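You operate a simulated robot arm through the tools that you are given. There is no shell and no other tool.

You are at the controls of a simulated two-armed robot. One attempt, no reset.

TASK
Fetch the blue clip tag and set it on the lower shelf of the steel loading table. Fetch the orange wiping pad and set it on the lot card. Take the armoured cable from the left end of the flap bench and put it on the top of the wooden coil table. Turn the regulator knob to 8. Take the white clip tag and put it on top of the oil tin. Take the lid off the green-lidded jar and lay it down on the top of the sorting bench. Take the sample jar marked "PVC" from the packing table and leave it on the yellow card. Put the 30 mm bearing from the packing table on the top of the green bin and the 20 mm bearing in the grey drum. Pull the left table drawer open. Do these in any order. Set down upright: orange wiping pad, sample jar.

Only the result counts: the job must be done as asked and must still hold three seconds after the hand-in. Knocking over, shifting, dropping, spilling or breaking anything else fails it. Lids that push on must go on centred and level and be pressed home; caps that screw on are set level and turned clockwise until they are tight.

THE ROBOT
Two 6-joint arms with two-finger parallel grippers on one trunk, on a base that moves. Base frame: it is fixed to the floor where the robot stands at the start and does not move with it; the origin is under the middle of the robot, x ahead of it, y to its left, z up. Units: mm, rad, N and s.
The left shoulder is at the start at [80, 216, 1571], the right one opposite. With the tool pointing down near the work surface each hand reaches from about 100 to 700 mm from the robot's upright axis, wherever it stands, measured 20 degrees to its own side. Places, roughly: armoured cable [-2500, 500, 750]; bearing [-3250, -4250, 750]; blue clip tag [2000, 1500, 750]; green-lidded jar (7x7x9 cm) [-3400, -1300, 900]; grey drum (20x20 cm) [-2820, -5720, 460]; left table drawer [-3100, -4200, 700]; lot card [-1000, -1500, 750]; lower shelf of the steel loading table [1100, 1400, 400]; oil tin [-1750, -1500, 1000]; orange wiping pad (6x9x8 cm) [-2400, 500, 800]; regulator knob [-2800, 600, 1000]; sample jar [-3250, -4000, 750]; top of the green bin [-800, -2900, 500]; top of the wooden coil table [-1800, -1600, 900]; white clip tag [-3750, 0, 750]; yellow card [-3250, -3750, 750]. Payload 3.43 kg a hand.
The tool frame of a hand sits at the grasp point between the pads (the TCP): z along the fingers, y along the line on which they close. The tips reach 30 mm beyond it. Largest opening 94 mm; finger width 28, thickness 10; the body of the gripper, 50 by 96 mm, starts 55 mm behind the TCP.
Orientation is that of the tool frame in the base frame, as [roll, pitch, yaw] about the fixed x, y, z axes, in that order (R = Rz(yaw) Ry(pitch) Rx(roll)). With the fingers straight down and closing along the base's y, the tool's x points along the base's -x, its y along +y and its z along -z.

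THE INTERFACE
- The arms move only by the tool servo_tool. It takes "left_rows", "right_rows" or both (then of equal length, played together; a hand with none holds still); each is a list of rows, each a list of 6 numbers: the shift along the base's x, y, z in cm, then the turn, a rotation vector about the base's x, y, z in rad. In form: [[dx, dy, dz, wx, wy, wz], ...]. A call has 1 to 20 rows; each row is the pose to reach, as a shift and turn from the pose commanded when the call began. "left_gripper" and "right_gripper" are, for a hand that has rows, the closure, from 0 (fully open) to 1 (shut), set as the call begins (left out, the last holds). Each row takes 0.2 s and may step no farther than 50 mm and 0.15 rad from the row before; otherwise, or with a gripper value out of range, the whole call is refused. Where a pose cannot be reached the arm comes as near as it can. A force on the tool above 40 N (or 10 N above the force at the start of the call, whichever is more), or a blocked arm, ends the call early, and 0.2 s more pass. The fingers move at their own pace (about 72 mm/s each) and stop on an object; they squeeze with about 34 N. The grip force told is the motor's: it shows also when the fingers shut on nothing. Time passes only in rows, and 0.2 s behind the last, so rows that repeat a pose let the fingers close. It gives the time, the measured TCP pose, the force on the tool (base axes), the opening and the grip force at its end, in the units of the frame above (readings bear some noise), with the torque about the TCP (base axes, N m) and any sound that the robot's microphone picked up.
- Cameras (640 x 400 px; columns grow to the right, rows downward): "scene" is now at [113.6, 0.4, 1740.1]; the picture's right is [0.00, -1.00, 0.00], its down [-0.68, -0.00, -0.73] and it looks along [0.73, 0.00, -0.68] (base axes); focal length 293 px, centre (320, 200). "left" rides on the left gripper at [76, -14, -103] in its tool frame; the picture's right is [0.18, 0.98, 0.00], its down [-0.75, 0.14, -0.64] and it looks along [-0.63, 0.12, 0.77] (tool axes); focal length 243 px, centre (320, 200). "right" rides on the right gripper at [76, 14, -102] in its tool frame; the picture's right is [-0.18, 0.98, 0.00], its down [-0.75, -0.14, -0.64] and it looks along [-0.63, -0.12, 0.77] (tool axes); focal length 243 px, centre (320, 200). There is no depth. A picture from a camera that has moved, and an enlarged one, comes with that camera's place and axes in the base frame and with its lens.
- capture(camera): a new picture of that camera. The clock stands still meanwhile.
- move_column(by): slides the trunk up (or, below 0, down) by that many mm; the arms and the scene camera ride with it, the base frame stays. It gives what a move gives, with no picture.
- steer(legs): drives the robot by 1 to 6 legs, each [ahead, left, turn to the left] in mm, mm and rad, along the robot's own axes; the way and the turn of a leg run together, so that a leg with both is an arc; at most 1500 mm and 3.142 rad a leg. The arms and the cameras ride along, it lands a little off, and it stops where it bumps. It gives what a move gives.
- pan_tilt(pan, tilt): turns the head with the scene camera to pan (to the left, within 1.501 rad either way) and tilt (down, from -0.506 to 1.204), counted from straight ahead of the robot. It gives what a move gives.
- zoom(camera, box): a new picture of the part [left, top, right, bottom] of that camera's present view, enlarged. The clock stands still meanwhile.
- close_job(): hands the job in; it is judged then, once.

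Places have to be worked out from the pictures, the camera data and where the tool is seen. Open the grippers and draw the arms clear of the work before you hand the job in, unless the task says otherwise.

The tools are called after ">>>" as name(argument=value, ...) on one line, values as JSON. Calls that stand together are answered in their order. servo_tool: Moves the arms, as the interface text tells. Its arguments: {"type":"object","properties":{"left_rows":{"type":"array","items":{"type":"array","items":{"type":"number"}}},"left_gripper":{"type":"number"},"right_rows":{"type":"array","items":{"type":"array","items":{"type":"number"}}},"right_gripper":{"type":"number"}},"required":[]} The other tools are called the same way: move_column (by) moves the trunk up or down; steer (legs) drives the base; pan_tilt (pan, tilt) turns the head that bears the scene camera; capture (camera) takes a picture; zoom (camera, box) takes an enlarged picture of a part of a camera's view; close_job () hands the job in.

At the start:

```text
time_s: 0.0
left_tool_pos: [547.1, 287.3, 1039.5]
left_orientation: [3.141, 0.001, -3.141]
left_contact_force: [0.1, -0.2, -0.2]
left_moment: [-0.02, -0.01, -0.01]
left_opening: 94.2
left_gripper_force: 0.1
right_tool_pos: [435.4, -151.2, 999.0]
right_orientation: [-3.141, 0.0, -3.14]
right_contact_force: [-0.4, -0.3, 0.2]
right_moment: [0.02, -0.01, -0.01]
right_opening: 93.9
right_gripper_force: 0.1
trunk travel left (down, up): [-801.0, 39.0]
robot x, y, heading: [0.1, -0.8, 0.003]
head pan, tilt (commanded): [0.005, 0.752]
```

scene: 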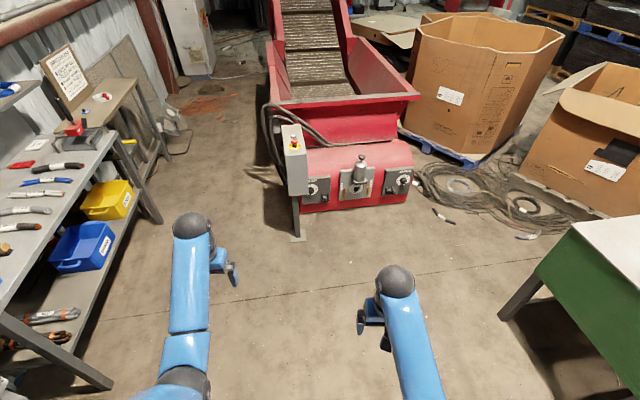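
right: 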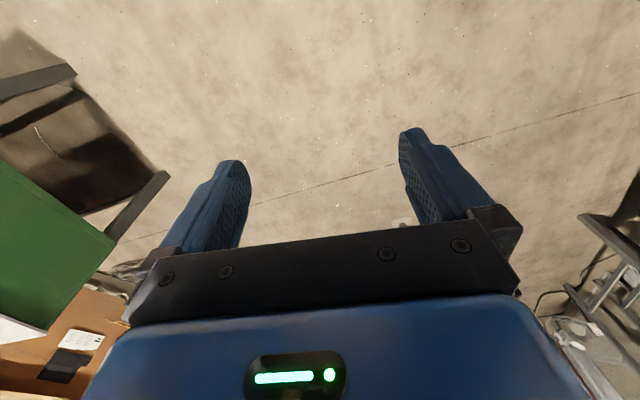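
left: 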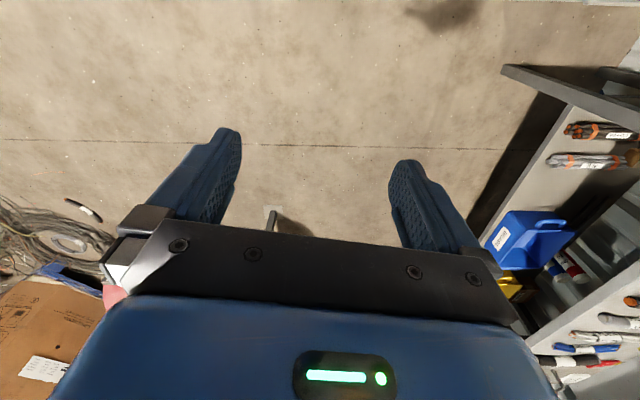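

The start pictures show a grey table with a lower shelf on the left and a red machine ahead. I look first to the left to find the blue clip tag and the steel loading table.

>>> pan_tilt(pan=0.7, tilt=0.5)

>>> capture(camera="scene")

>>> pan_tilt(pan=1.5, tilt=0.5)

>>> capture(camera="scene")

>>> pan_tilt(pan=-1.5, tilt=0.5)

>>> capture(camera="scene")

```text
time_s: 1.1
left_tool_pos: [547.4, 286.9, 1038.6]
left_orientation: [3.14, -0.001, 3.141]
left_contact_force: [-1.0, 0.0, -0.5]
left_moment: [-0.02, 0.01, -0.03]
left_opening: 94.0
left_gripper_force: 0.0
right_tool_pos: [434.7, -152.3, 999.2]
right_orientation: [-3.14, -0.002, 3.141]
right_contact_force: [0.5, -0.4, -0.1]
right_moment: [0.0, 0.0, 0.01]
right_opening: 94.3
right_gripper_force: 0.0
trunk travel left (down, up): [-801.0, 39.0]
robot x, y, heading: [-0.3, 1.6, 0.001]
head pan, tilt (commanded): [0.7, 0.499]
```

```text
taken
camera scene: at [100.6, 58.6, 1762.2], right [0.64, -0.77, 0.0], down [-0.37, -0.31, -0.88], along [0.67, 0.56, -0.48], focal length 293 px, centre (320, 200)
```

scene: 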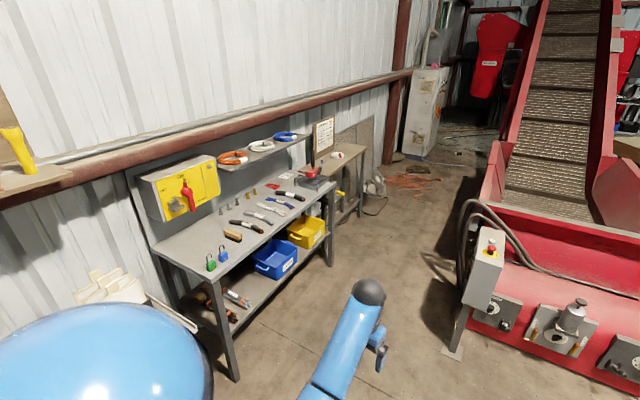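

```text
time_s: 2.2
left_tool_pos: [547.3, 287.6, 1039.1]
left_orientation: [3.141, -0.001, 3.142]
left_contact_force: [1.0, -0.4, 0.1]
left_moment: [-0.02, -0.01, -0.01]
left_opening: 94.0
left_gripper_force: 0.0
right_tool_pos: [435.1, -151.5, 999.8]
right_orientation: [3.141, 0.0, -3.141]
right_contact_force: [0.5, -0.3, 0.8]
right_moment: [0.02, -0.01, 0.0]
right_opening: 93.7
right_gripper_force: 0.1
trunk travel left (down, up): [-801.0, 39.0]
robot x, y, heading: [-3.8, 1.9, -0.004]
head pan, tilt (commanded): [1.499, 0.499]
```

```text
taken
camera scene: at [37.4, 90.8, 1762.2], right [1.0, -0.07, 0.0], down [-0.03, -0.48, -0.88], along [0.06, 0.88, -0.48], focal length 293 px, centre (320, 200)
```

scene: 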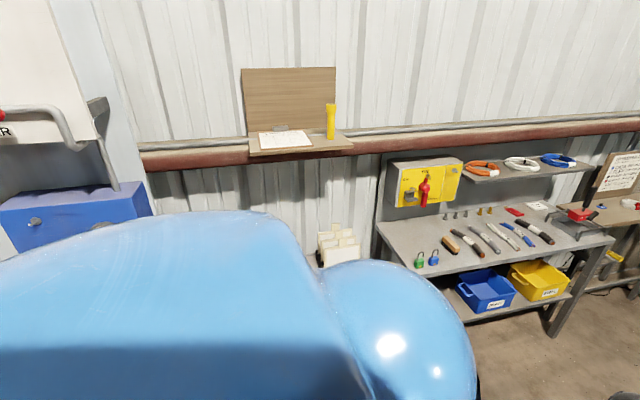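

```text
time_s: 4.8
left_tool_pos: [548.0, 287.4, 1037.8]
left_orientation: [-3.141, -0.001, 3.14]
left_contact_force: [-0.4, -0.4, 0.8]
left_moment: [0.0, 0.0, -0.01]
left_opening: 94.1
left_gripper_force: 0.2
right_tool_pos: [436.2, -151.7, 1000.1]
right_orientation: [-3.141, 0.0, 3.14]
right_contact_force: [-0.5, 0.0, 0.3]
right_moment: [0.0, 0.0, -0.02]
right_opening: 93.6
right_gripper_force: 0.1
trunk travel left (down, up): [-801.0, 39.0]
robot x, y, heading: [0.2, 0.3, 0.005]
head pan, tilt (commanded): [-1.499, 0.499]
```

```text
taken
camera scene: at [37.4, -90.7, 1762.2], right [-1.0, -0.07, 0.0], down [-0.03, 0.48, -0.88], along [0.06, -0.88, -0.48], focal length 293 px, centre (320, 200)
```

scene: 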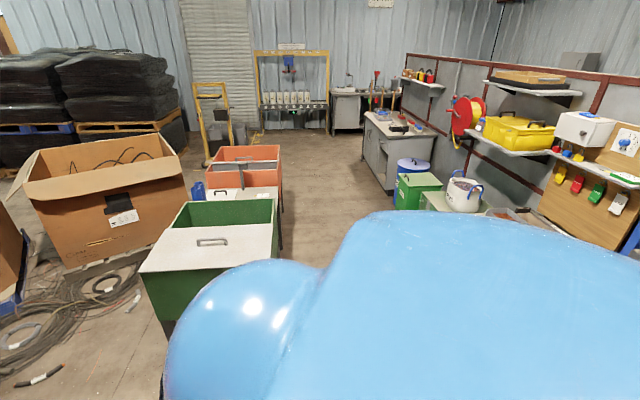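

The steel table with locks and cutters is at left front; a brown table stands beyond it near (2000,1500). I point the head there and zoom in to find the blue clip tag.

>>> pan_tilt(pan=0.65, tilt=0.4)

>>> zoom(camera="scene", box=[220, 100, 400, 220])

>>> zoom(camera="scene", box=[120, 150, 380, 320])

```text
time_s: 6.8
left_tool_pos: [547.8, 288.3, 1037.8]
left_orientation: [3.141, 0.0, -3.141]
left_contact_force: [0.4, 0.1, -0.5]
left_moment: [0.01, 0.04, -0.02]
left_opening: 93.9
left_gripper_force: 0.1
right_tool_pos: [434.7, -151.5, 999.6]
right_orientation: [-3.141, -0.001, -3.141]
right_contact_force: [1.1, 0.4, 0.1]
right_moment: [0.03, 0.02, -0.01]
right_opening: 94.0
right_gripper_force: 0.1
trunk travel left (down, up): [-801.0, 39.0]
robot x, y, heading: [-2.0, 0.5, 0.003]
head pan, tilt (commanded): [0.649, 0.4]
```

```text
3.33 times, centred on (310, 160) of scene
camera zoom: at [104.7, 56.0, 1771.3], right [0.6, -0.8, 0.0], down [-0.31, -0.24, -0.92], along [0.73, 0.56, -0.39], focal length 978 px, centre (353, 333)
```

zoom: 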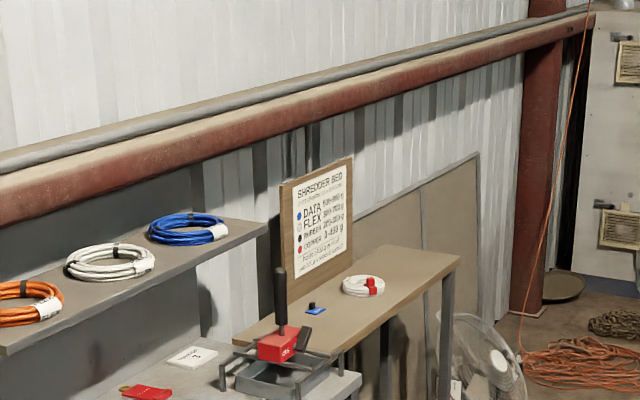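

```text
2.35 times, centred on (250, 235) of scene
camera zoom: at [104.7, 56.0, 1771.3], right [0.6, -0.8, 0.0], down [-0.31, -0.24, -0.92], along [0.73, 0.56, -0.39], focal length 690 px, centre (485, 118)
```

zoom: 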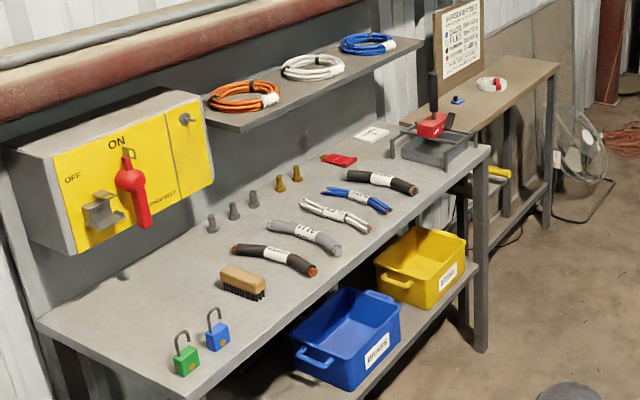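

The blue tag is on the brown table at about (2080,1700), beyond the steel table (front edge from (545,1083) to (1693,1272)). I tuck both arms in before driving.

>>> servo_tool(left_rows=[[-4, 0, 2, 0, 0, 0], [-8, 0, 4, 0, 0, 0], [-12, 0, 6, 0, 0, 0], [-16, 0, 8, 0, 0, 0], [-20, 0, 10, 0, 0, 0], [-22, 0, 11, 0, 0, 0]], right_rows=[[-2, -2, 3, 0, 0, 0], [-4, -4, 6, 0, 0, 0], [-6, -6, 9, 0, 0, 0], [-8, -8, 12, 0, 0, 0], [-10, -10, 15, 0, 0, 0], [-11, -12, 15, 0, 0, 0]])

>>> steer(legs=[[1000, 550, 0]])

>>> pan_tilt(pan=0.5, tilt=0.55)

>>> capture(camera="scene")

```text
time_s: 8.2
left_tool_pos: [304.0, 281.3, 1013.9]
left_orientation: [3.136, 0.016, -3.141]
left_contact_force: [0.2, 0.4, 0.7]
left_moment: [-0.03, -0.02, -0.05]
left_opening: 94.2
left_gripper_force: 0.0
left hand out of reach, approached as far as the arm can: row 1, 2, 3, 4, 5, 6
right_tool_pos: [314.9, -246.8, 1009.8]
right_orientation: [3.14, 0.004, 3.141]
right_contact_force: [-0.7, 0.4, 0.2]
right_moment: [-0.01, 0.0, -0.03]
right_opening: 93.9
right_gripper_force: 0.1
right hand out of reach, approached as far as the arm can: row 1, 2, 3, 4, 5, 6
trunk travel left (down, up): [-801.0, 39.0]
robot x, y, heading: [3.4, 3.1, -0.0]
head pan, tilt (commanded): [0.649, 0.4]
```

```text
time_s: 14.0
left_tool_pos: [1291.1, 843.3, 1013.2]
left_orientation: [3.138, 0.016, -3.13]
left_contact_force: [-0.1, 0.1, -0.5]
left_moment: [-0.01, 0.03, -0.02]
left_opening: 94.0
left_gripper_force: 0.2
right_tool_pos: [1308.1, 314.9, 1009.2]
right_orientation: [-3.141, 0.006, -3.129]
right_contact_force: [0.0, 0.6, 0.2]
right_moment: [0.04, 0.0, 0.05]
right_opening: 94.2
right_gripper_force: 0.1
trunk travel left (down, up): [-801.0, 39.0]
robot x, y, heading: [986.1, 554.1, 0.008]
head pan, tilt (commanded): [0.649, 0.4]
```

```text
time_s: 14.7
left_tool_pos: [1290.7, 843.2, 1014.0]
left_orientation: [3.136, 0.013, -3.13]
left_contact_force: [-0.2, -0.4, -0.5]
left_moment: [0.02, 0.0, -0.02]
left_opening: 93.9
left_gripper_force: 0.1
right_tool_pos: [1308.6, 314.6, 1008.8]
right_orientation: [-3.141, 0.004, -3.13]
right_contact_force: [0.3, 0.1, 0.3]
right_moment: [-0.02, 0.04, -0.05]
right_opening: 94.2
right_gripper_force: 0.1
trunk travel left (down, up): [-801.0, 39.0]
robot x, y, heading: [989.6, 557.2, 0.01]
head pan, tilt (commanded): [0.499, 0.55]
```

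```text
taken
camera scene: at [1098.5, 601.7, 1757.7], right [0.49, -0.87, 0.0], down [-0.46, -0.26, -0.85], along [0.74, 0.42, -0.52], focal length 293 px, centre (320, 200)
```

scene: 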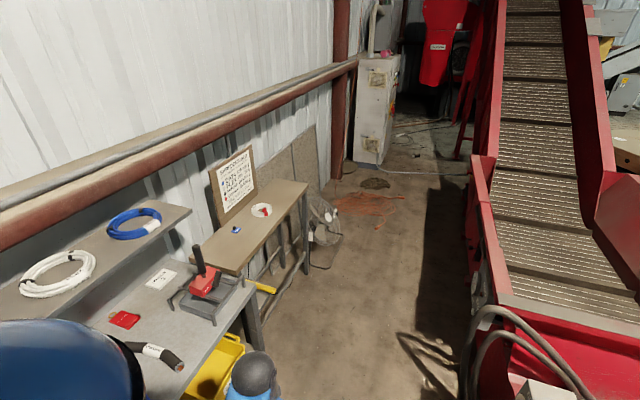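

Triangulating from both pictures puts the blue tag near (1956,1599,822). I drive beside the brown table and turn to face it.

>>> steer(legs=[[990, 390, 0], [0, 0, 1.72]])

>>> pan_tilt(pan=0.0, tilt=0.85)

>>> capture(camera="scene")

```text
time_s: 24.5
left_tool_pos: [1656.6, 1214.1, 1012.9]
left_orientation: [3.136, 0.014, -1.381]
left_contact_force: [0.5, -0.2, 0.1]
left_moment: [-0.03, -0.02, 0.01]
left_opening: 94.1
left_gripper_force: 0.1
right_tool_pos: [2173.2, 1325.0, 1008.6]
right_orientation: [-3.141, 0.004, -1.383]
right_contact_force: [-0.4, -0.2, -0.2]
right_moment: [0.01, 0.01, 0.02]
right_opening: 93.7
right_gripper_force: 0.0
trunk travel left (down, up): [-801.0, 39.0]
robot x, y, heading: [1989.4, 970.2, 1.758]
head pan, tilt (commanded): [0.499, 0.55]
```

```text
time_s: 25.4
left_tool_pos: [1655.9, 1214.3, 1013.0]
left_orientation: [3.137, 0.014, -1.382]
left_contact_force: [-1.0, 0.1, -0.3]
left_moment: [-0.01, -0.02, 0.0]
left_opening: 93.8
left_gripper_force: 0.0
right_tool_pos: [2173.5, 1324.3, 1008.5]
right_orientation: [-3.141, 0.003, -1.383]
right_contact_force: [0.3, 0.2, 0.3]
right_moment: [0.0, 0.01, -0.03]
right_opening: 93.9
right_gripper_force: 0.0
trunk travel left (down, up): [-801.0, 39.0]
robot x, y, heading: [1993.6, 967.2, 1.761]
head pan, tilt (commanded): [0.0, 0.85]
```

```text
taken
camera scene: at [1970.7, 1074.4, 1732.2], right [0.98, 0.19, 0.0], down [0.14, -0.74, -0.66], along [-0.12, 0.65, -0.75], focal length 293 px, centre (320, 200)
```

scene: 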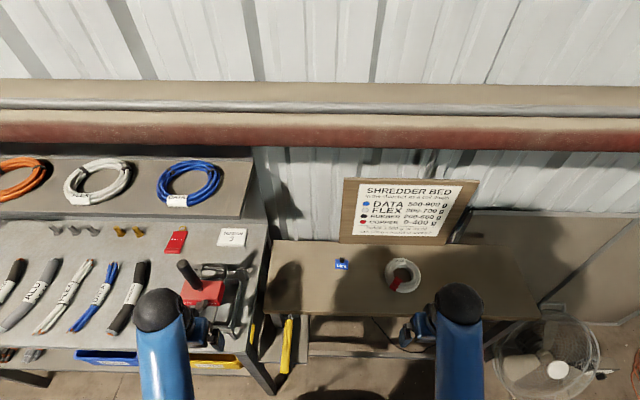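

The tag shows as a small blue item at pixel (341,264), with a text on it. I zoom in to read its shape and orientation.

>>> zoom(camera="scene", box=[310, 240, 374, 280])

>>> capture(camera="right")

>>> capture(camera="left")

```text
10.00 times, centred on (342, 260) of scene
camera zoom: at [1970.7, 1074.4, 1732.2], right [0.98, 0.19, 0.0], down [0.14, -0.74, -0.66], along [-0.12, 0.65, -0.75], focal length 2933 px, centre (100, -400)
```

zoom: 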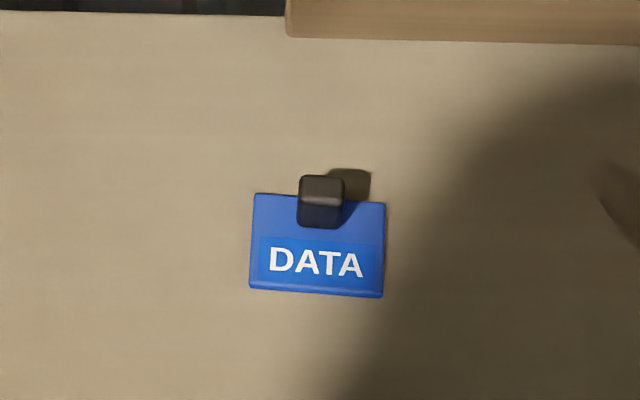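

```text
taken
camera right: at [2175.3, 1245.4, 1111.0], right [-1.0, 0.0, 0.0], down [0.0, 0.76, 0.64], along [0.0, 0.64, -0.76], focal length 243 px, centre (320, 200)
```

right: 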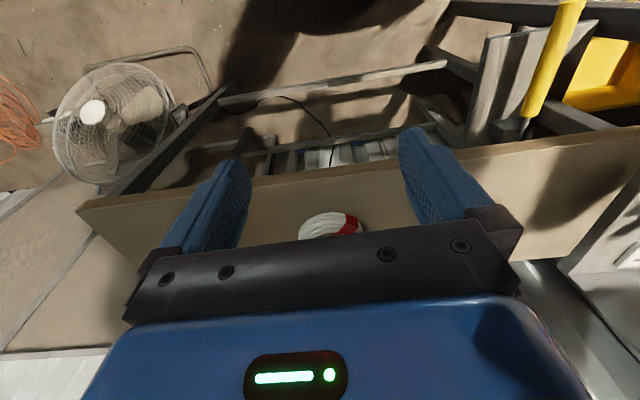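

```text
taken
camera left: at [1686.0, 1140.2, 1114.4], right [-0.93, -0.36, 0.0], down [-0.28, 0.71, 0.65], along [-0.24, 0.61, -0.76], focal length 243 px, centre (320, 200)
```

left: 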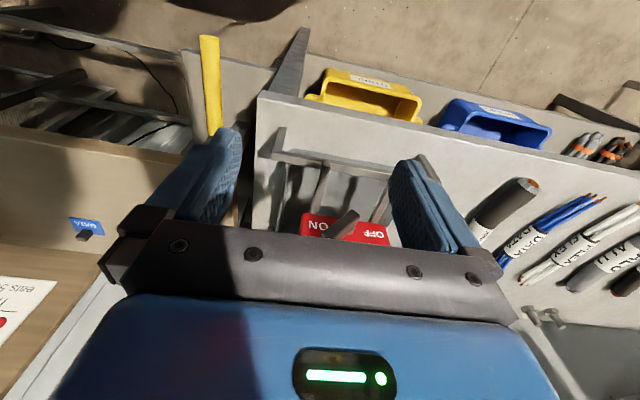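

Both views agree: tag plate near (1953,1583,822), its black clip block near (1953,1596). I move the right hand above it to look closely.

>>> servo_tool(right_rows=[[-2.8, 3.2, -0.5, 0, 0, 0], [-5.6, 6.4, -1, 0, 0, 0], [-8.4, 9.6, -2, 0, 0, 0], [-11.2, 12.8, -3, 0, 0, 0], [-14, 16, -4, 0, 0, 0], [-16.8, 19.2, -5, 0, 0, 0], [-19.6, 22.4, -6, 0, 0, 0], [-22, 25, -6, 0, 0, 0]], right_gripper=0.3)

>>> capture(camera="right")

>>> capture(camera="scene")

```text
time_s: 27.2
left_tool_pos: [1655.5, 1216.3, 1012.1]
left_orientation: [3.139, 0.014, -1.382]
left_contact_force: [0.6, -0.4, -0.4]
left_moment: [0.02, 0.02, 0.0]
left_opening: 94.0
left_gripper_force: 0.0
right_tool_pos: [1953.3, 1574.0, 948.6]
right_orientation: [-3.14, 0.003, -1.382]
right_contact_force: [-0.5, 0.4, -0.4]
right_moment: [-0.03, 0.0, 0.01]
right_opening: 65.6
right_gripper_force: 0.1
trunk travel left (down, up): [-801.0, 39.0]
robot x, y, heading: [1993.7, 971.7, 1.756]
head pan, tilt (commanded): [0.0, 0.85]
```

```text
taken
camera right: at [1954.3, 1495.6, 1051.5], right [-1.0, 0.0, 0.0], down [0.0, 0.77, 0.64], along [0.0, 0.64, -0.77], focal length 243 px, centre (320, 200)
```

right: 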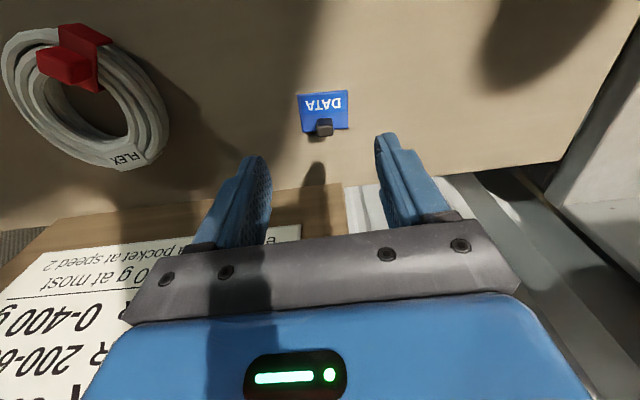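

```text
taken
camera scene: at [1969.2, 1076.0, 1732.0], right [0.98, 0.19, 0.0], down [0.14, -0.74, -0.66], along [-0.12, 0.65, -0.75], focal length 293 px, centre (320, 200)
```

scene: 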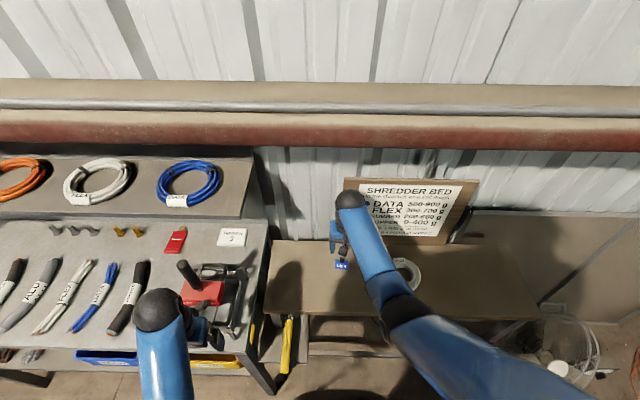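

The tag lies nearly under the right hand, with the clip block on its far edge. I zoom in for its precise place and height.

>>> zoom(camera="right", box=[272, 75, 384, 145])

```text
5.71 times, centred on (328, 110) of right
camera zoom: at [1954.3, 1495.6, 1051.5], right [-1.0, 0.0, 0.0], down [0.0, 0.77, 0.64], along [0.0, 0.64, -0.77], focal length 1386 px, centre (274, 714)
```

zoom: 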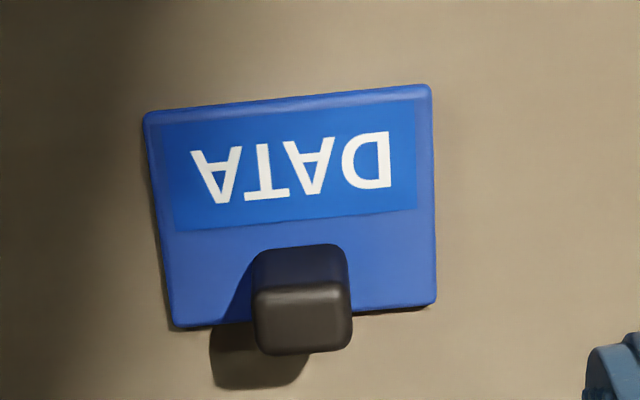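

The clip block (about 16 mm wide, 18 mm tall) sits near (1950,1590). I align the right hand over it, turn it by -0.095 rad to match, and descend around the block.

>>> servo_tool(right_rows=[[-0.3, 1.6, 0, 0, 0, -0.095], [-0.3, 1.6, -3, 0, 0, -0.095], [-0.3, 1.6, -6, 0, 0, -0.095], [-0.3, 1.6, -8, 0, 0, -0.095], [-0.3, 1.6, -8.6, 0, 0, -0.095], [-0.3, 1.6, -8.6, 0, 0, -0.095]], right_gripper=0.45)

>>> capture(camera="right")

```text
time_s: 28.6
left_tool_pos: [1656.2, 1214.9, 1013.0]
left_orientation: [3.138, 0.014, -1.38]
left_contact_force: [0.1, 0.0, 0.3]
left_moment: [-0.01, 0.01, -0.01]
left_opening: 93.7
left_gripper_force: 0.0
right_tool_pos: [1950.1, 1589.7, 863.4]
right_orientation: [3.141, 0.003, -1.476]
right_contact_force: [0.0, -0.6, 0.6]
right_moment: [0.01, -0.02, -0.02]
right_opening: 51.9
right_gripper_force: 0.1
trunk travel left (down, up): [-801.0, 39.0]
robot x, y, heading: [1989.1, 972.9, 1.758]
head pan, tilt (commanded): [0.0, 0.85]
```

```text
taken
camera right: at [1944.5, 1510.6, 966.2], right [-1.0, 0.09, 0.0], down [0.07, 0.76, 0.65], along [0.06, 0.64, -0.76], focal length 243 px, centre (320, 200)
```

right: 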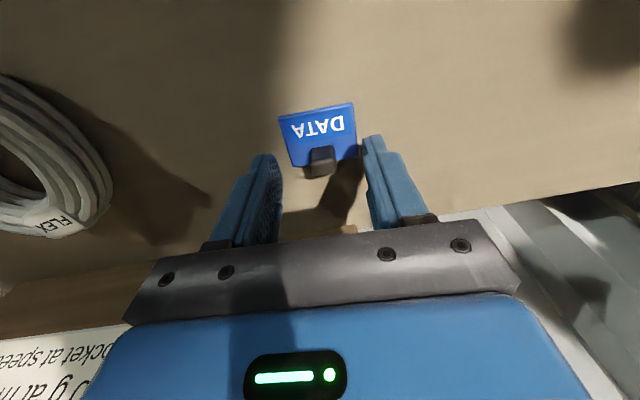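

The block sits between the fingertips, about 3 mm farther out. I nudge outward and descend gently until just above the plate.

>>> servo_tool(right_rows=[[0, 0.2, -0.3, 0, 0, 0], [0, 0.3, -0.6, 0, 0, 0], [0, 0.3, -0.9, 0, 0, 0], [0, 0.3, -1.1, 0, 0, 0]])

>>> zoom(camera="right", box=[220, 90, 412, 210])

```text
time_s: 29.6
left_tool_pos: [1655.9, 1214.8, 1012.0]
left_orientation: [3.136, 0.014, -1.382]
left_contact_force: [-0.5, 0.0, 0.0]
left_moment: [0.01, 0.03, -0.02]
left_opening: 94.3
left_gripper_force: 0.1
right_tool_pos: [1954.9, 1586.2, 858.5]
right_orientation: [3.14, 0.004, -1.477]
right_contact_force: [-0.9, 0.3, 0.4]
right_moment: [-0.01, -0.04, 0.0]
right_opening: 51.7
right_gripper_force: 0.0
right hand out of reach, approached as far as the arm can: row 1, 2, 3, 4
trunk travel left (down, up): [-801.0, 39.0]
robot x, y, heading: [1994.0, 968.2, 1.762]
head pan, tilt (commanded): [0.0, 0.85]
```

```text
3.33 times, centred on (316, 150) of right
camera zoom: at [1948.8, 1507.0, 960.3], right [-1.0, 0.09, 0.0], down [0.07, 0.76, 0.65], along [0.06, 0.64, -0.76], focal length 809 px, centre (333, 367)
```

zoom: 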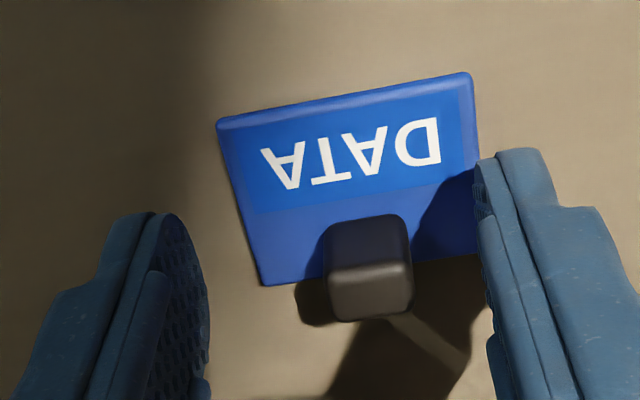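

The arm is at the end of its reach here, so the trunk must come down. I raise the right hand first, bring the left hand clear of the steel table, then lower the trunk by 150 mm.

>>> servo_tool(right_rows=[[0, 0, 4, 0, 0, 0], [0, 0, 8, 0, 0, 0], [0, 0, 12, 0, 0, 0], [0, 0, 12, 0, 0, 0]], left_rows=[[4, 0, 0, 0, 0, 0], [8, 0, 0, 0, 0, 0], [12, 0, 0, 0, 0, 0], [15, 0, 0, 0, 0, 0]])

>>> move_column(by=-150)

>>> zoom(camera="right", box=[220, 50, 412, 170])

```text
time_s: 30.6
left_tool_pos: [1806.3, 1214.1, 1011.8]
left_orientation: [3.137, 0.015, -1.383]
left_contact_force: [-0.6, -0.5, 0.1]
left_moment: [-0.02, 0.01, 0.01]
left_opening: 94.1
left_gripper_force: 0.0
right_tool_pos: [1953.9, 1586.5, 977.7]
right_orientation: [-3.141, 0.001, -1.475]
right_contact_force: [0.4, -0.2, 0.3]
right_moment: [0.01, -0.01, 0.01]
right_opening: 51.7
right_gripper_force: 0.1
trunk travel left (down, up): [-801.0, 39.0]
robot x, y, heading: [1988.1, 965.8, 1.754]
head pan, tilt (commanded): [0.0, 0.85]
```

```text
time_s: 32.0
left_tool_pos: [1806.1, 1211.4, 879.2]
left_orientation: [3.138, 0.016, -1.383]
left_contact_force: [0.0, 0.7, -0.8]
left_moment: [0.03, 0.0, 0.03]
left_opening: 94.3
left_gripper_force: 0.0
right_tool_pos: [1952.8, 1587.3, 853.0]
right_orientation: [3.137, 0.013, -1.477]
right_contact_force: [1.2, -5.3, 12.0]
right_moment: [-0.22, 0.27, 0.1]
right_opening: 51.4
right_gripper_force: 0.0
trunk travel left (down, up): [-668.0, 172.0]
robot x, y, heading: [1992.2, 967.9, 1.759]
head pan, tilt (commanded): [0.0, 0.85]
stopped: the force on the tool passed its limit at 52 N (the readings are from after the stop); the commanded pose is now the measured one
```

```text
3.33 times, centred on (316, 110) of right
camera zoom: at [1947.0, 1508.1, 954.7], right [-1.0, 0.09, 0.01], down [0.07, 0.76, 0.65], along [0.05, 0.65, -0.76], focal length 809 px, centre (333, 500)
```

zoom: 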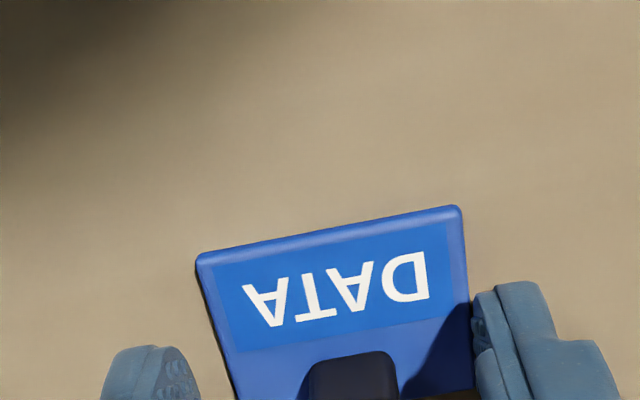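

The trunk stopped when the tips touched down at TCP z≈853, so that is the lowest useful height here. I lift 5 mm and look at how the fingers sit around the block.

>>> servo_tool(right_rows=[[0, 0, 0.5, 0, 0, 0], [0, 0, 0.5, 0, 0, 0]])

>>> zoom(camera="right", box=[220, 90, 412, 210])

```text
time_s: 32.6
left_tool_pos: [1806.3, 1212.1, 878.9]
left_orientation: [3.138, 0.015, -1.383]
left_contact_force: [-1.2, 0.2, -0.4]
left_moment: [0.03, -0.02, -0.04]
left_opening: 93.9
left_gripper_force: 0.0
right_tool_pos: [1950.7, 1588.7, 855.5]
right_orientation: [3.136, 0.013, -1.477]
right_contact_force: [0.0, -0.4, -0.4]
right_moment: [-0.01, 0.01, -0.01]
right_opening: 51.7
right_gripper_force: 0.0
trunk travel left (down, up): [-668.0, 172.0]
robot x, y, heading: [1987.1, 972.7, 1.76]
head pan, tilt (commanded): [0.0, 0.85]
```

```text
3.33 times, centred on (316, 150) of right
camera zoom: at [1946.5, 1509.8, 957.6], right [-1.0, 0.09, 0.01], down [0.07, 0.76, 0.65], along [0.05, 0.65, -0.76], focal length 809 px, centre (333, 367)
```

zoom: 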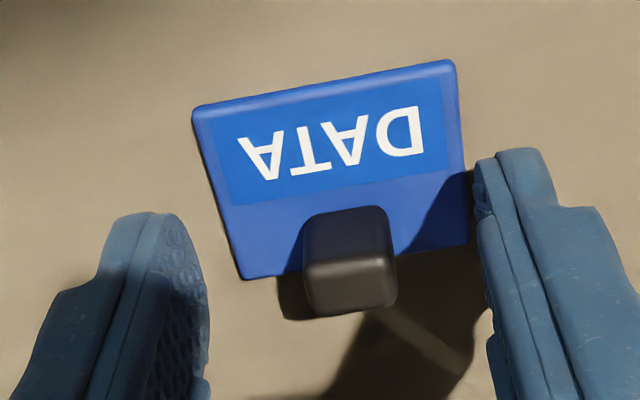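

The fingers straddle the tag. I rise 4 mm so the tips clear the plate, then close on the block.

>>> servo_tool(right_rows=[[0, 0.2, 0.35, 0, 0, 0], [0, 0.2, 0.35, 0, 0, 0]])

>>> servo_tool(right_rows=[[0, 0, 0, 0, 0, 0], [0, 0, 0, 0, 0, 0], [0, 0, 0, 0, 0, 0], [0, 0, 0, 0, 0, 0]], right_gripper=1.0)

>>> zoom(camera="right", box=[220, 90, 412, 210])

```text
time_s: 33.2
left_tool_pos: [1805.7, 1212.6, 879.2]
left_orientation: [3.138, 0.013, -1.382]
left_contact_force: [-0.2, 0.0, 0.7]
left_moment: [0.01, -0.01, 0.02]
left_opening: 93.8
left_gripper_force: 0.0
right_tool_pos: [1951.4, 1592.3, 859.4]
right_orientation: [3.137, 0.01, -1.477]
right_contact_force: [0.9, -0.1, 0.2]
right_moment: [0.02, -0.01, 0.02]
right_opening: 51.6
right_gripper_force: 0.0
trunk travel left (down, up): [-668.0, 172.0]
robot x, y, heading: [1988.5, 967.6, 1.756]
head pan, tilt (commanded): [0.0, 0.85]
```

```text
time_s: 34.2
left_tool_pos: [1805.9, 1213.6, 878.9]
left_orientation: [3.139, 0.014, -1.382]
left_contact_force: [-0.2, 0.0, 0.2]
left_moment: [-0.03, -0.02, -0.02]
left_opening: 93.9
left_gripper_force: 0.1
right_tool_pos: [1950.9, 1591.5, 858.8]
right_orientation: [3.136, 0.012, -1.477]
right_contact_force: [-0.2, -0.1, 0.9]
right_moment: [0.01, 0.01, 0.04]
right_opening: 14.1
right_gripper_force: 34.2
trunk travel left (down, up): [-668.0, 172.0]
robot x, y, heading: [1986.0, 970.6, 1.755]
head pan, tilt (commanded): [0.0, 0.85]
```

```text
3.33 times, centred on (316, 150) of right
camera zoom: at [1946.0, 1512.2, 960.7], right [-1.0, 0.09, 0.01], down [0.07, 0.76, 0.65], along [0.05, 0.65, -0.76], focal length 809 px, centre (333, 367)
```

zoom: 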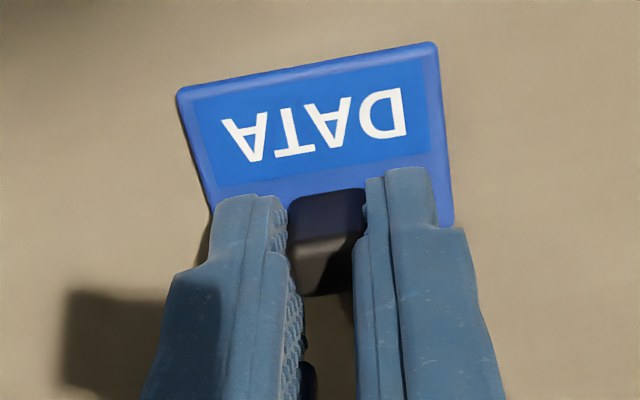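

The grip stops at 14 mm with 34 N, so the block is held. I lift and check.

>>> servo_tool(right_rows=[[0, 0, 3, 0, 0, 0], [0, 0, 7, 0, 0, 0], [0, 0, 11, 0, 0, 0], [0.5, -4, 12, 0, 0, 0], [1, -8, 13, 0, 0, 0], [2, -12, 13, 0, 0, 0], [3, -16, 13, 0, 0, 0], [4, -20, 13, 0, 0, 0]])

>>> capture(camera="right")

>>> pan_tilt(pan=0.6, tilt=0.9)

>>> capture(camera="scene")

```text
time_s: 36.0
left_tool_pos: [1806.1, 1211.2, 878.7]
left_orientation: [3.135, 0.016, -1.382]
left_contact_force: [-0.1, -0.4, -0.6]
left_moment: [0.03, -0.01, -0.02]
left_opening: 93.9
left_gripper_force: 0.1
right_tool_pos: [1985.3, 1407.0, 885.4]
right_orientation: [3.133, 0.023, -1.475]
right_contact_force: [-0.3, -0.1, 0.1]
right_moment: [0.02, 0.0, 0.02]
right_opening: 14.6
right_gripper_force: 33.9
right hand out of reach, approached as far as the arm can: row 4, 5, 6, 7, 8
trunk travel left (down, up): [-668.0, 172.0]
robot x, y, heading: [1992.5, 964.5, 1.759]
head pan, tilt (commanded): [0.0, 0.85]
```

```text
taken
camera right: at [1980.3, 1326.5, 985.4], right [-1.0, 0.09, 0.01], down [0.08, 0.75, 0.66], along [0.05, 0.66, -0.75], focal length 243 px, centre (320, 200)
```

right: 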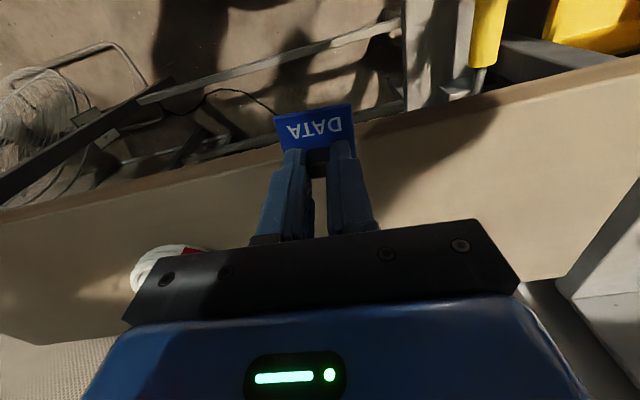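

```text
time_s: 37.0
left_tool_pos: [1805.0, 1214.0, 878.0]
left_orientation: [3.139, 0.015, -1.383]
left_contact_force: [-0.8, 0.5, 0.3]
left_moment: [0.02, 0.02, 0.03]
left_opening: 94.1
left_gripper_force: 0.0
right_tool_pos: [1983.0, 1409.7, 884.3]
right_orientation: [3.132, 0.019, -1.476]
right_contact_force: [0.2, 0.0, -0.2]
right_moment: [-0.01, 0.0, -0.01]
right_opening: 14.3
right_gripper_force: 34.3
trunk travel left (down, up): [-668.0, 172.0]
robot x, y, heading: [1988.4, 967.3, 1.757]
head pan, tilt (commanded): [0.6, 0.901]
```

```text
taken
camera scene: at [1931.6, 1051.4, 1595.6], right [0.71, 0.71, 0.0], down [0.56, -0.55, -0.62], along [-0.44, 0.44, -0.78], focal length 293 px, centre (320, 200)
```

scene: 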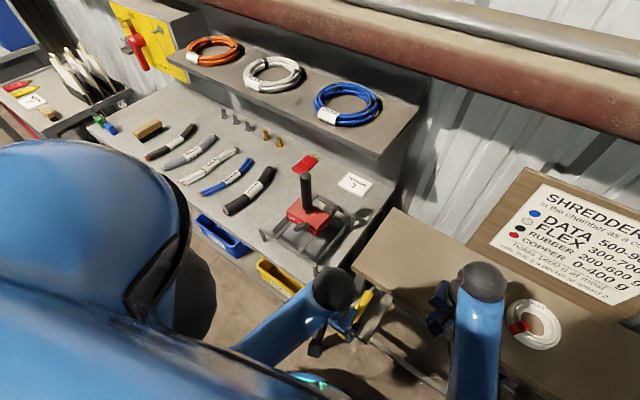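

The tag hangs safely from the right gripper. I back off and slide left in front of the steel table to see its lower shelf.

>>> steer(legs=[[-200, 0, 0], [0, 700, 0]])

>>> pan_tilt(pan=0.0, tilt=0.8)

>>> capture(camera="scene")

```text
time_s: 42.0
left_tool_pos: [1161.4, 894.8, 878.5]
left_orientation: [3.137, 0.015, -1.393]
left_contact_force: [-0.1, -0.1, 0.9]
left_moment: [0.03, -0.02, 0.0]
left_opening: 93.8
left_gripper_force: 0.0
right_tool_pos: [1341.9, 1088.1, 882.6]
right_orientation: [3.131, 0.019, -1.485]
right_contact_force: [0.1, 0.3, 0.2]
right_moment: [0.0, 0.01, 0.01]
right_opening: 14.3
right_gripper_force: 33.8
trunk travel left (down, up): [-668.0, 172.0]
robot x, y, heading: [1344.4, 646.2, 1.747]
head pan, tilt (commanded): [0.6, 0.901]
```

```text
time_s: 43.0
left_tool_pos: [1159.6, 894.4, 878.5]
left_orientation: [3.139, 0.013, -1.394]
left_contact_force: [0.0, 0.0, 0.5]
left_moment: [0.02, 0.01, -0.01]
left_opening: 94.0
left_gripper_force: 0.1
right_tool_pos: [1341.1, 1087.5, 882.9]
right_orientation: [3.133, 0.019, -1.485]
right_contact_force: [-0.1, -0.2, 0.8]
right_moment: [0.05, -0.01, 0.0]
right_opening: 14.4
right_gripper_force: 34.3
trunk travel left (down, up): [-668.0, 172.0]
robot x, y, heading: [1341.4, 650.2, 1.745]
head pan, tilt (commanded): [0.0, 0.799]
```

```text
taken
camera scene: at [1323.7, 756.2, 1603.6], right [0.98, 0.18, 0.0], down [0.13, -0.71, -0.7], along [-0.12, 0.69, -0.72], focal length 293 px, centre (320, 200)
```

scene: 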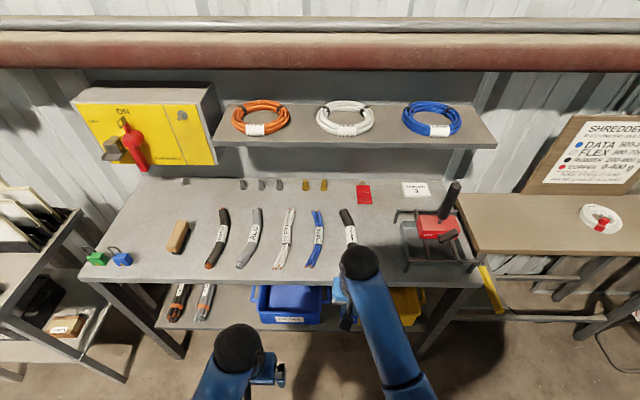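

The shelf holds cables, a blue and a yellow bin, with gaps between. I lower the trunk 400 mm to look in under the table top.

>>> move_column(by=-400)

>>> pan_tilt(pan=0.1, tilt=0.6)

>>> capture(camera="scene")

```text
time_s: 46.9
left_tool_pos: [1160.8, 894.3, 478.6]
left_orientation: [3.139, 0.013, -1.393]
left_contact_force: [0.2, -0.3, -0.5]
left_moment: [-0.03, 0.01, 0.01]
left_opening: 94.1
left_gripper_force: 0.2
right_tool_pos: [1340.0, 1087.4, 484.0]
right_orientation: [3.134, 0.019, -1.485]
right_contact_force: [0.2, 0.4, -0.1]
right_moment: [0.01, 0.02, 0.01]
right_opening: 14.3
right_gripper_force: 34.0
trunk travel left (down, up): [-268.0, 572.0]
robot x, y, heading: [1341.7, 649.4, 1.748]
head pan, tilt (commanded): [0.0, 0.799]
```

```text
time_s: 47.6
left_tool_pos: [1160.4, 894.7, 479.4]
left_orientation: [3.137, 0.014, -1.392]
left_contact_force: [0.0, 0.1, -0.3]
left_moment: [0.02, 0.0, -0.02]
left_opening: 94.0
left_gripper_force: 0.1
right_tool_pos: [1339.1, 1087.0, 483.4]
right_orientation: [3.132, 0.018, -1.485]
right_contact_force: [-0.2, -0.6, 0.5]
right_moment: [0.0, -0.03, 0.02]
right_opening: 14.3
right_gripper_force: 33.7
trunk travel left (down, up): [-268.0, 572.0]
robot x, y, heading: [1345.9, 648.1, 1.747]
head pan, tilt (commanded): [0.099, 0.6]
```

```text
taken
camera scene: at [1313.7, 761.8, 1220.4], right [0.96, 0.27, 0.0], down [0.15, -0.54, -0.82], along [-0.23, 0.79, -0.57], focal length 293 px, centre (320, 200)
```

scene: 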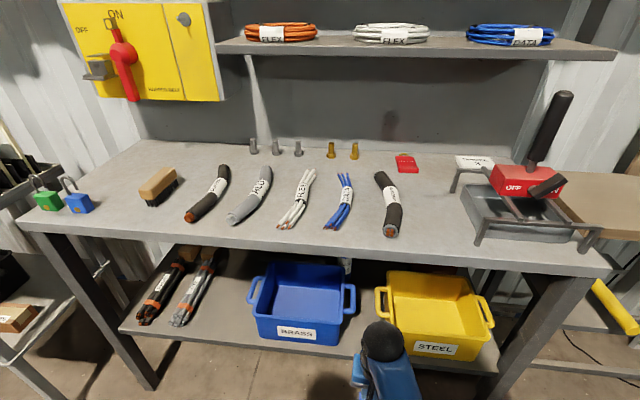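

The shelf (z≈400) has a free gap of about 200 mm between the cables and the blue bin around x≈860. I slide the robot left so the right hand lines up with that gap.

>>> steer(legs=[[0, 500, 0]])

>>> move_column(by=-60)

>>> pan_tilt(pan=-0.1, tilt=0.8)

>>> capture(camera="scene")

>>> capture(camera="right")

```text
time_s: 50.5
left_tool_pos: [668.5, 806.2, 478.5]
left_orientation: [3.138, 0.016, -1.394]
left_contact_force: [0.6, 0.2, 0.6]
left_moment: [0.01, -0.05, -0.04]
left_opening: 94.0
left_gripper_force: 0.0
right_tool_pos: [849.9, 1000.9, 483.0]
right_orientation: [3.133, 0.019, -1.49]
right_contact_force: [0.4, 0.1, -0.1]
right_moment: [-0.02, -0.02, -0.01]
right_opening: 14.2
right_gripper_force: 33.9
trunk travel left (down, up): [-268.0, 572.0]
robot x, y, heading: [853.1, 559.8, 1.745]
head pan, tilt (commanded): [0.099, 0.6]
```

```text
time_s: 51.5
left_tool_pos: [669.1, 806.9, 419.7]
left_orientation: [3.138, 0.014, -1.394]
left_contact_force: [0.0, 0.1, 0.3]
left_moment: [0.0, -0.02, 0.01]
left_opening: 93.9
left_gripper_force: 0.2
right_tool_pos: [849.9, 999.5, 423.3]
right_orientation: [3.134, 0.022, -1.489]
right_contact_force: [0.2, -0.1, -0.2]
right_moment: [0.05, 0.0, 0.01]
right_opening: 14.1
right_gripper_force: 34.6
trunk travel left (down, up): [-208.0, 632.0]
robot x, y, heading: [851.2, 560.3, 1.747]
head pan, tilt (commanded): [0.099, 0.6]
```

```text
time_s: 52.2
left_tool_pos: [669.3, 807.5, 418.8]
left_orientation: [3.137, 0.014, -1.393]
left_contact_force: [0.0, -0.8, 0.5]
left_moment: [-0.02, 0.0, 0.05]
left_opening: 94.1
left_gripper_force: 0.1
right_tool_pos: [850.5, 1000.8, 424.9]
right_orientation: [3.133, 0.019, -1.489]
right_contact_force: [-0.8, 0.6, 1.3]
right_moment: [0.01, 0.0, 0.01]
right_opening: 14.4
right_gripper_force: 33.8
trunk travel left (down, up): [-208.0, 632.0]
robot x, y, heading: [850.9, 557.3, 1.744]
head pan, tilt (commanded): [-0.099, 0.799]
```

```text
taken
camera scene: at [840.1, 669.2, 1143.6], right [1.0, 0.08, 0.0], down [0.06, -0.71, -0.7], along [-0.05, 0.7, -0.72], focal length 293 px, centre (320, 200)
```

scene: 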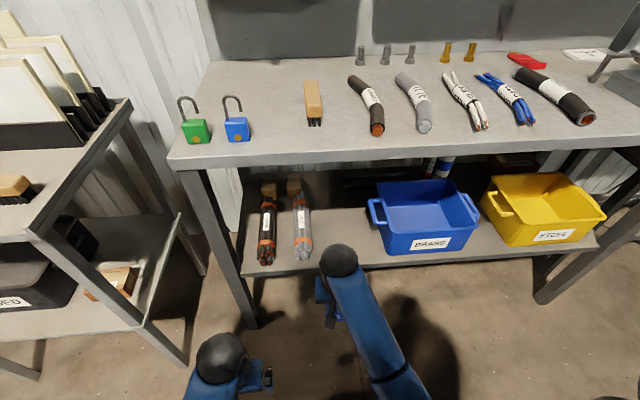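

```text
taken
camera right: at [844.2, 919.9, 524.6], right [-0.99, 0.1, 0.01], down [0.09, 0.75, 0.66], along [0.06, 0.65, -0.76], focal length 243 px, centre (320, 200)
```

right: 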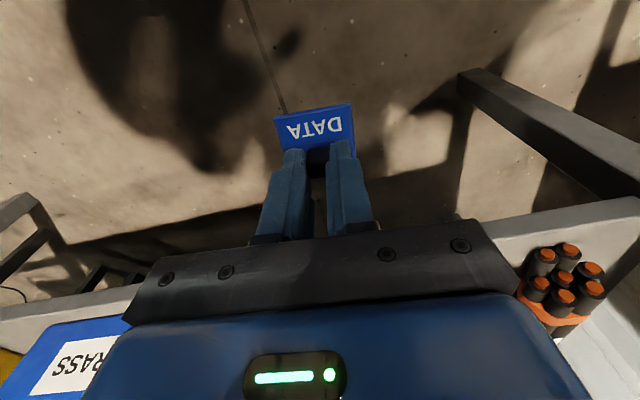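

The gap centre is near (863,1175) on the shelf. I pitch the right hand forward by 1 rad while raising it, so it can reach in under the table top.

>>> servo_tool(right_rows=[[0, 0, 1, 0.14, 0.011, 0], [0, 0, 2, 0.28, 0.022, 0], [0, 0, 3, 0.42, 0.034, 0], [0, 0, 4, 0.56, 0.045, 0], [0, 0, 5, 0.7, 0.057, 0], [0, 0, 6, 0.84, 0.068, 0], [0, 0, 7, 0.98, 0.079, 0], [0, 0, 7, 1.0, 0.081, 0]])

>>> capture(camera="right")

>>> capture(camera="scene")

```text
time_s: 54.0
left_tool_pos: [669.2, 806.6, 419.1]
left_orientation: [3.138, 0.014, -1.395]
left_contact_force: [-0.7, 0.4, 0.4]
left_moment: [0.0, 0.01, 0.02]
left_opening: 93.9
left_gripper_force: 0.2
right_tool_pos: [849.5, 998.8, 494.6]
right_orientation: [3.136, 1.024, -1.487]
right_contact_force: [-0.2, -0.3, -0.5]
right_moment: [0.01, 0.03, 0.06]
right_opening: 14.4
right_gripper_force: 33.9
trunk travel left (down, up): [-208.0, 632.0]
robot x, y, heading: [849.6, 559.2, 1.746]
head pan, tilt (commanded): [-0.099, 0.799]
```

```text
taken
camera right: at [848.2, 870.6, 482.5], right [-0.99, 0.01, 0.16], down [0.16, -0.14, 0.98], along [0.03, 0.99, 0.14], focal length 243 px, centre (320, 200)
```

right: 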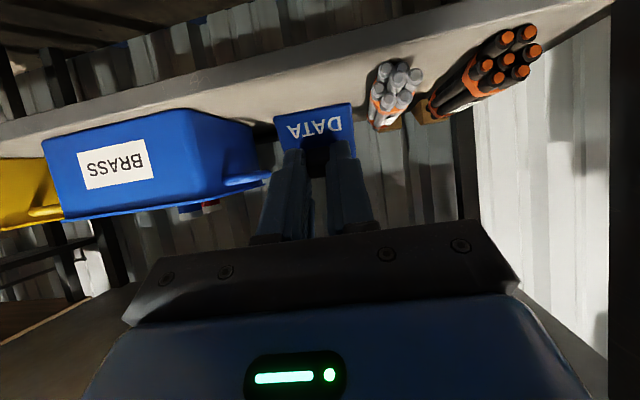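

```text
taken
camera scene: at [840.2, 669.2, 1143.6], right [1.0, 0.08, 0.0], down [0.05, -0.71, -0.7], along [-0.05, 0.69, -0.72], focal length 293 px, centre (320, 200)
```

scene: 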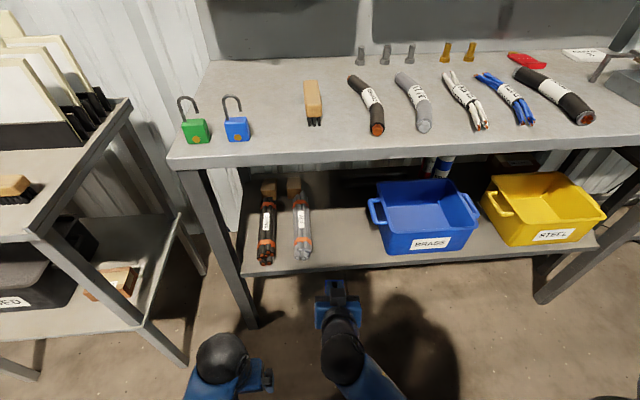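

The hand is tilted and the gap is straight ahead, between the bin and the cables. I move in over the shelf and then lower until the tag's edge is just above it.

>>> servo_tool(right_rows=[[0.4, 4.4, 0, 0, 0, 0], [0.8, 8.8, 0, 0, 0, 0], [1.2, 13.2, 0, 0, 0, 0], [1.4, 17.5, 0, 0, 0, 0], [1.4, 17.5, -2, 0, 0, 0], [1.4, 17.5, -3, 0, 0, 0]])

>>> capture(camera="scene")

>>> capture(camera="right")

```text
time_s: 55.5
left_tool_pos: [669.4, 806.1, 419.4]
left_orientation: [3.138, 0.014, -1.395]
left_contact_force: [0.8, -0.7, -0.5]
left_moment: [0.04, -0.03, -0.03]
left_opening: 94.1
left_gripper_force: 0.2
right_tool_pos: [863.5, 1175.0, 463.5]
right_orientation: [3.135, 1.022, -1.487]
right_contact_force: [-0.5, -0.1, 0.2]
right_moment: [0.04, 0.01, -0.02]
right_opening: 14.2
right_gripper_force: 34.2
trunk travel left (down, up): [-208.0, 632.0]
robot x, y, heading: [852.1, 559.8, 1.748]
head pan, tilt (commanded): [-0.099, 0.799]
```

```text
taken
camera scene: at [840.2, 669.3, 1143.6], right [1.0, 0.08, 0.0], down [0.05, -0.71, -0.7], along [-0.05, 0.69, -0.72], focal length 293 px, centre (320, 200)
```

scene: 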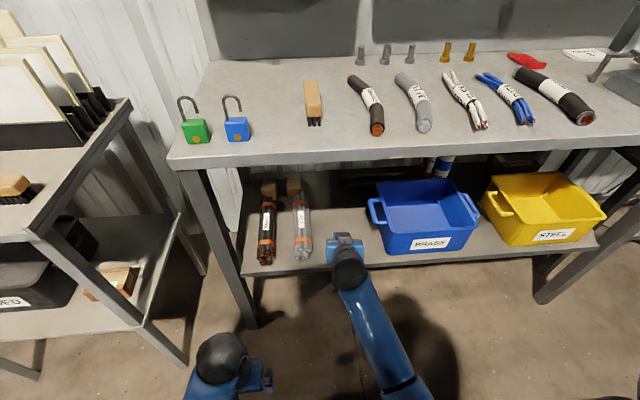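

```text
taken
camera right: at [861.2, 1045.3, 452.0], right [-0.99, 0.01, 0.16], down [0.16, -0.14, 0.98], along [0.03, 0.99, 0.14], focal length 243 px, centre (320, 200)
```

right: 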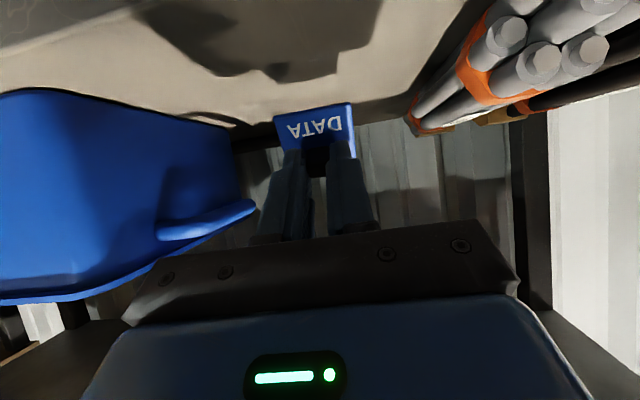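

The tag edge is about 15 mm over the shelf. I lower in small steps to feel the contact.

>>> servo_tool(right_rows=[[0, 0, -0.5, 0, 0, 0], [0, 0, -0.9, 0, 0, 0], [0, 0, -1.2, 0, 0, 0]])

>>> capture(camera="right")

```text
time_s: 56.2
left_tool_pos: [669.6, 807.4, 420.2]
left_orientation: [3.138, 0.015, -1.395]
left_contact_force: [0.5, -0.4, -0.1]
left_moment: [0.01, -0.01, 0.0]
left_opening: 94.0
left_gripper_force: 0.1
right_tool_pos: [863.9, 1174.8, 451.9]
right_orientation: [3.134, 1.025, -1.487]
right_contact_force: [-0.3, 0.1, -0.4]
right_moment: [-0.01, -0.02, 0.01]
right_opening: 14.5
right_gripper_force: 34.0
trunk travel left (down, up): [-208.0, 632.0]
robot x, y, heading: [852.0, 558.1, 1.742]
head pan, tilt (commanded): [-0.099, 0.799]
```

```text
taken
camera right: at [861.5, 1046.1, 439.5], right [-0.99, 0.01, 0.16], down [0.16, -0.14, 0.98], along [0.03, 0.99, 0.14], focal length 243 px, centre (320, 200)
```

right: 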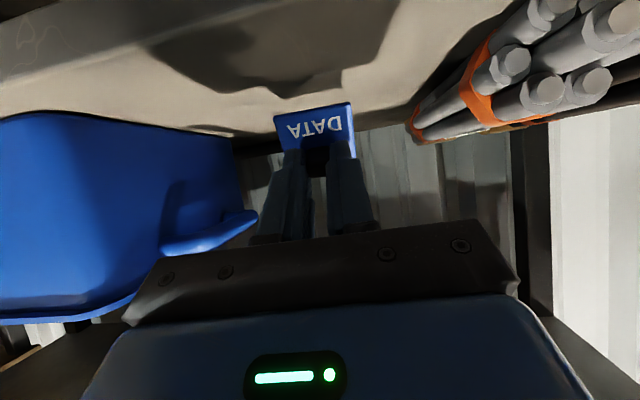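

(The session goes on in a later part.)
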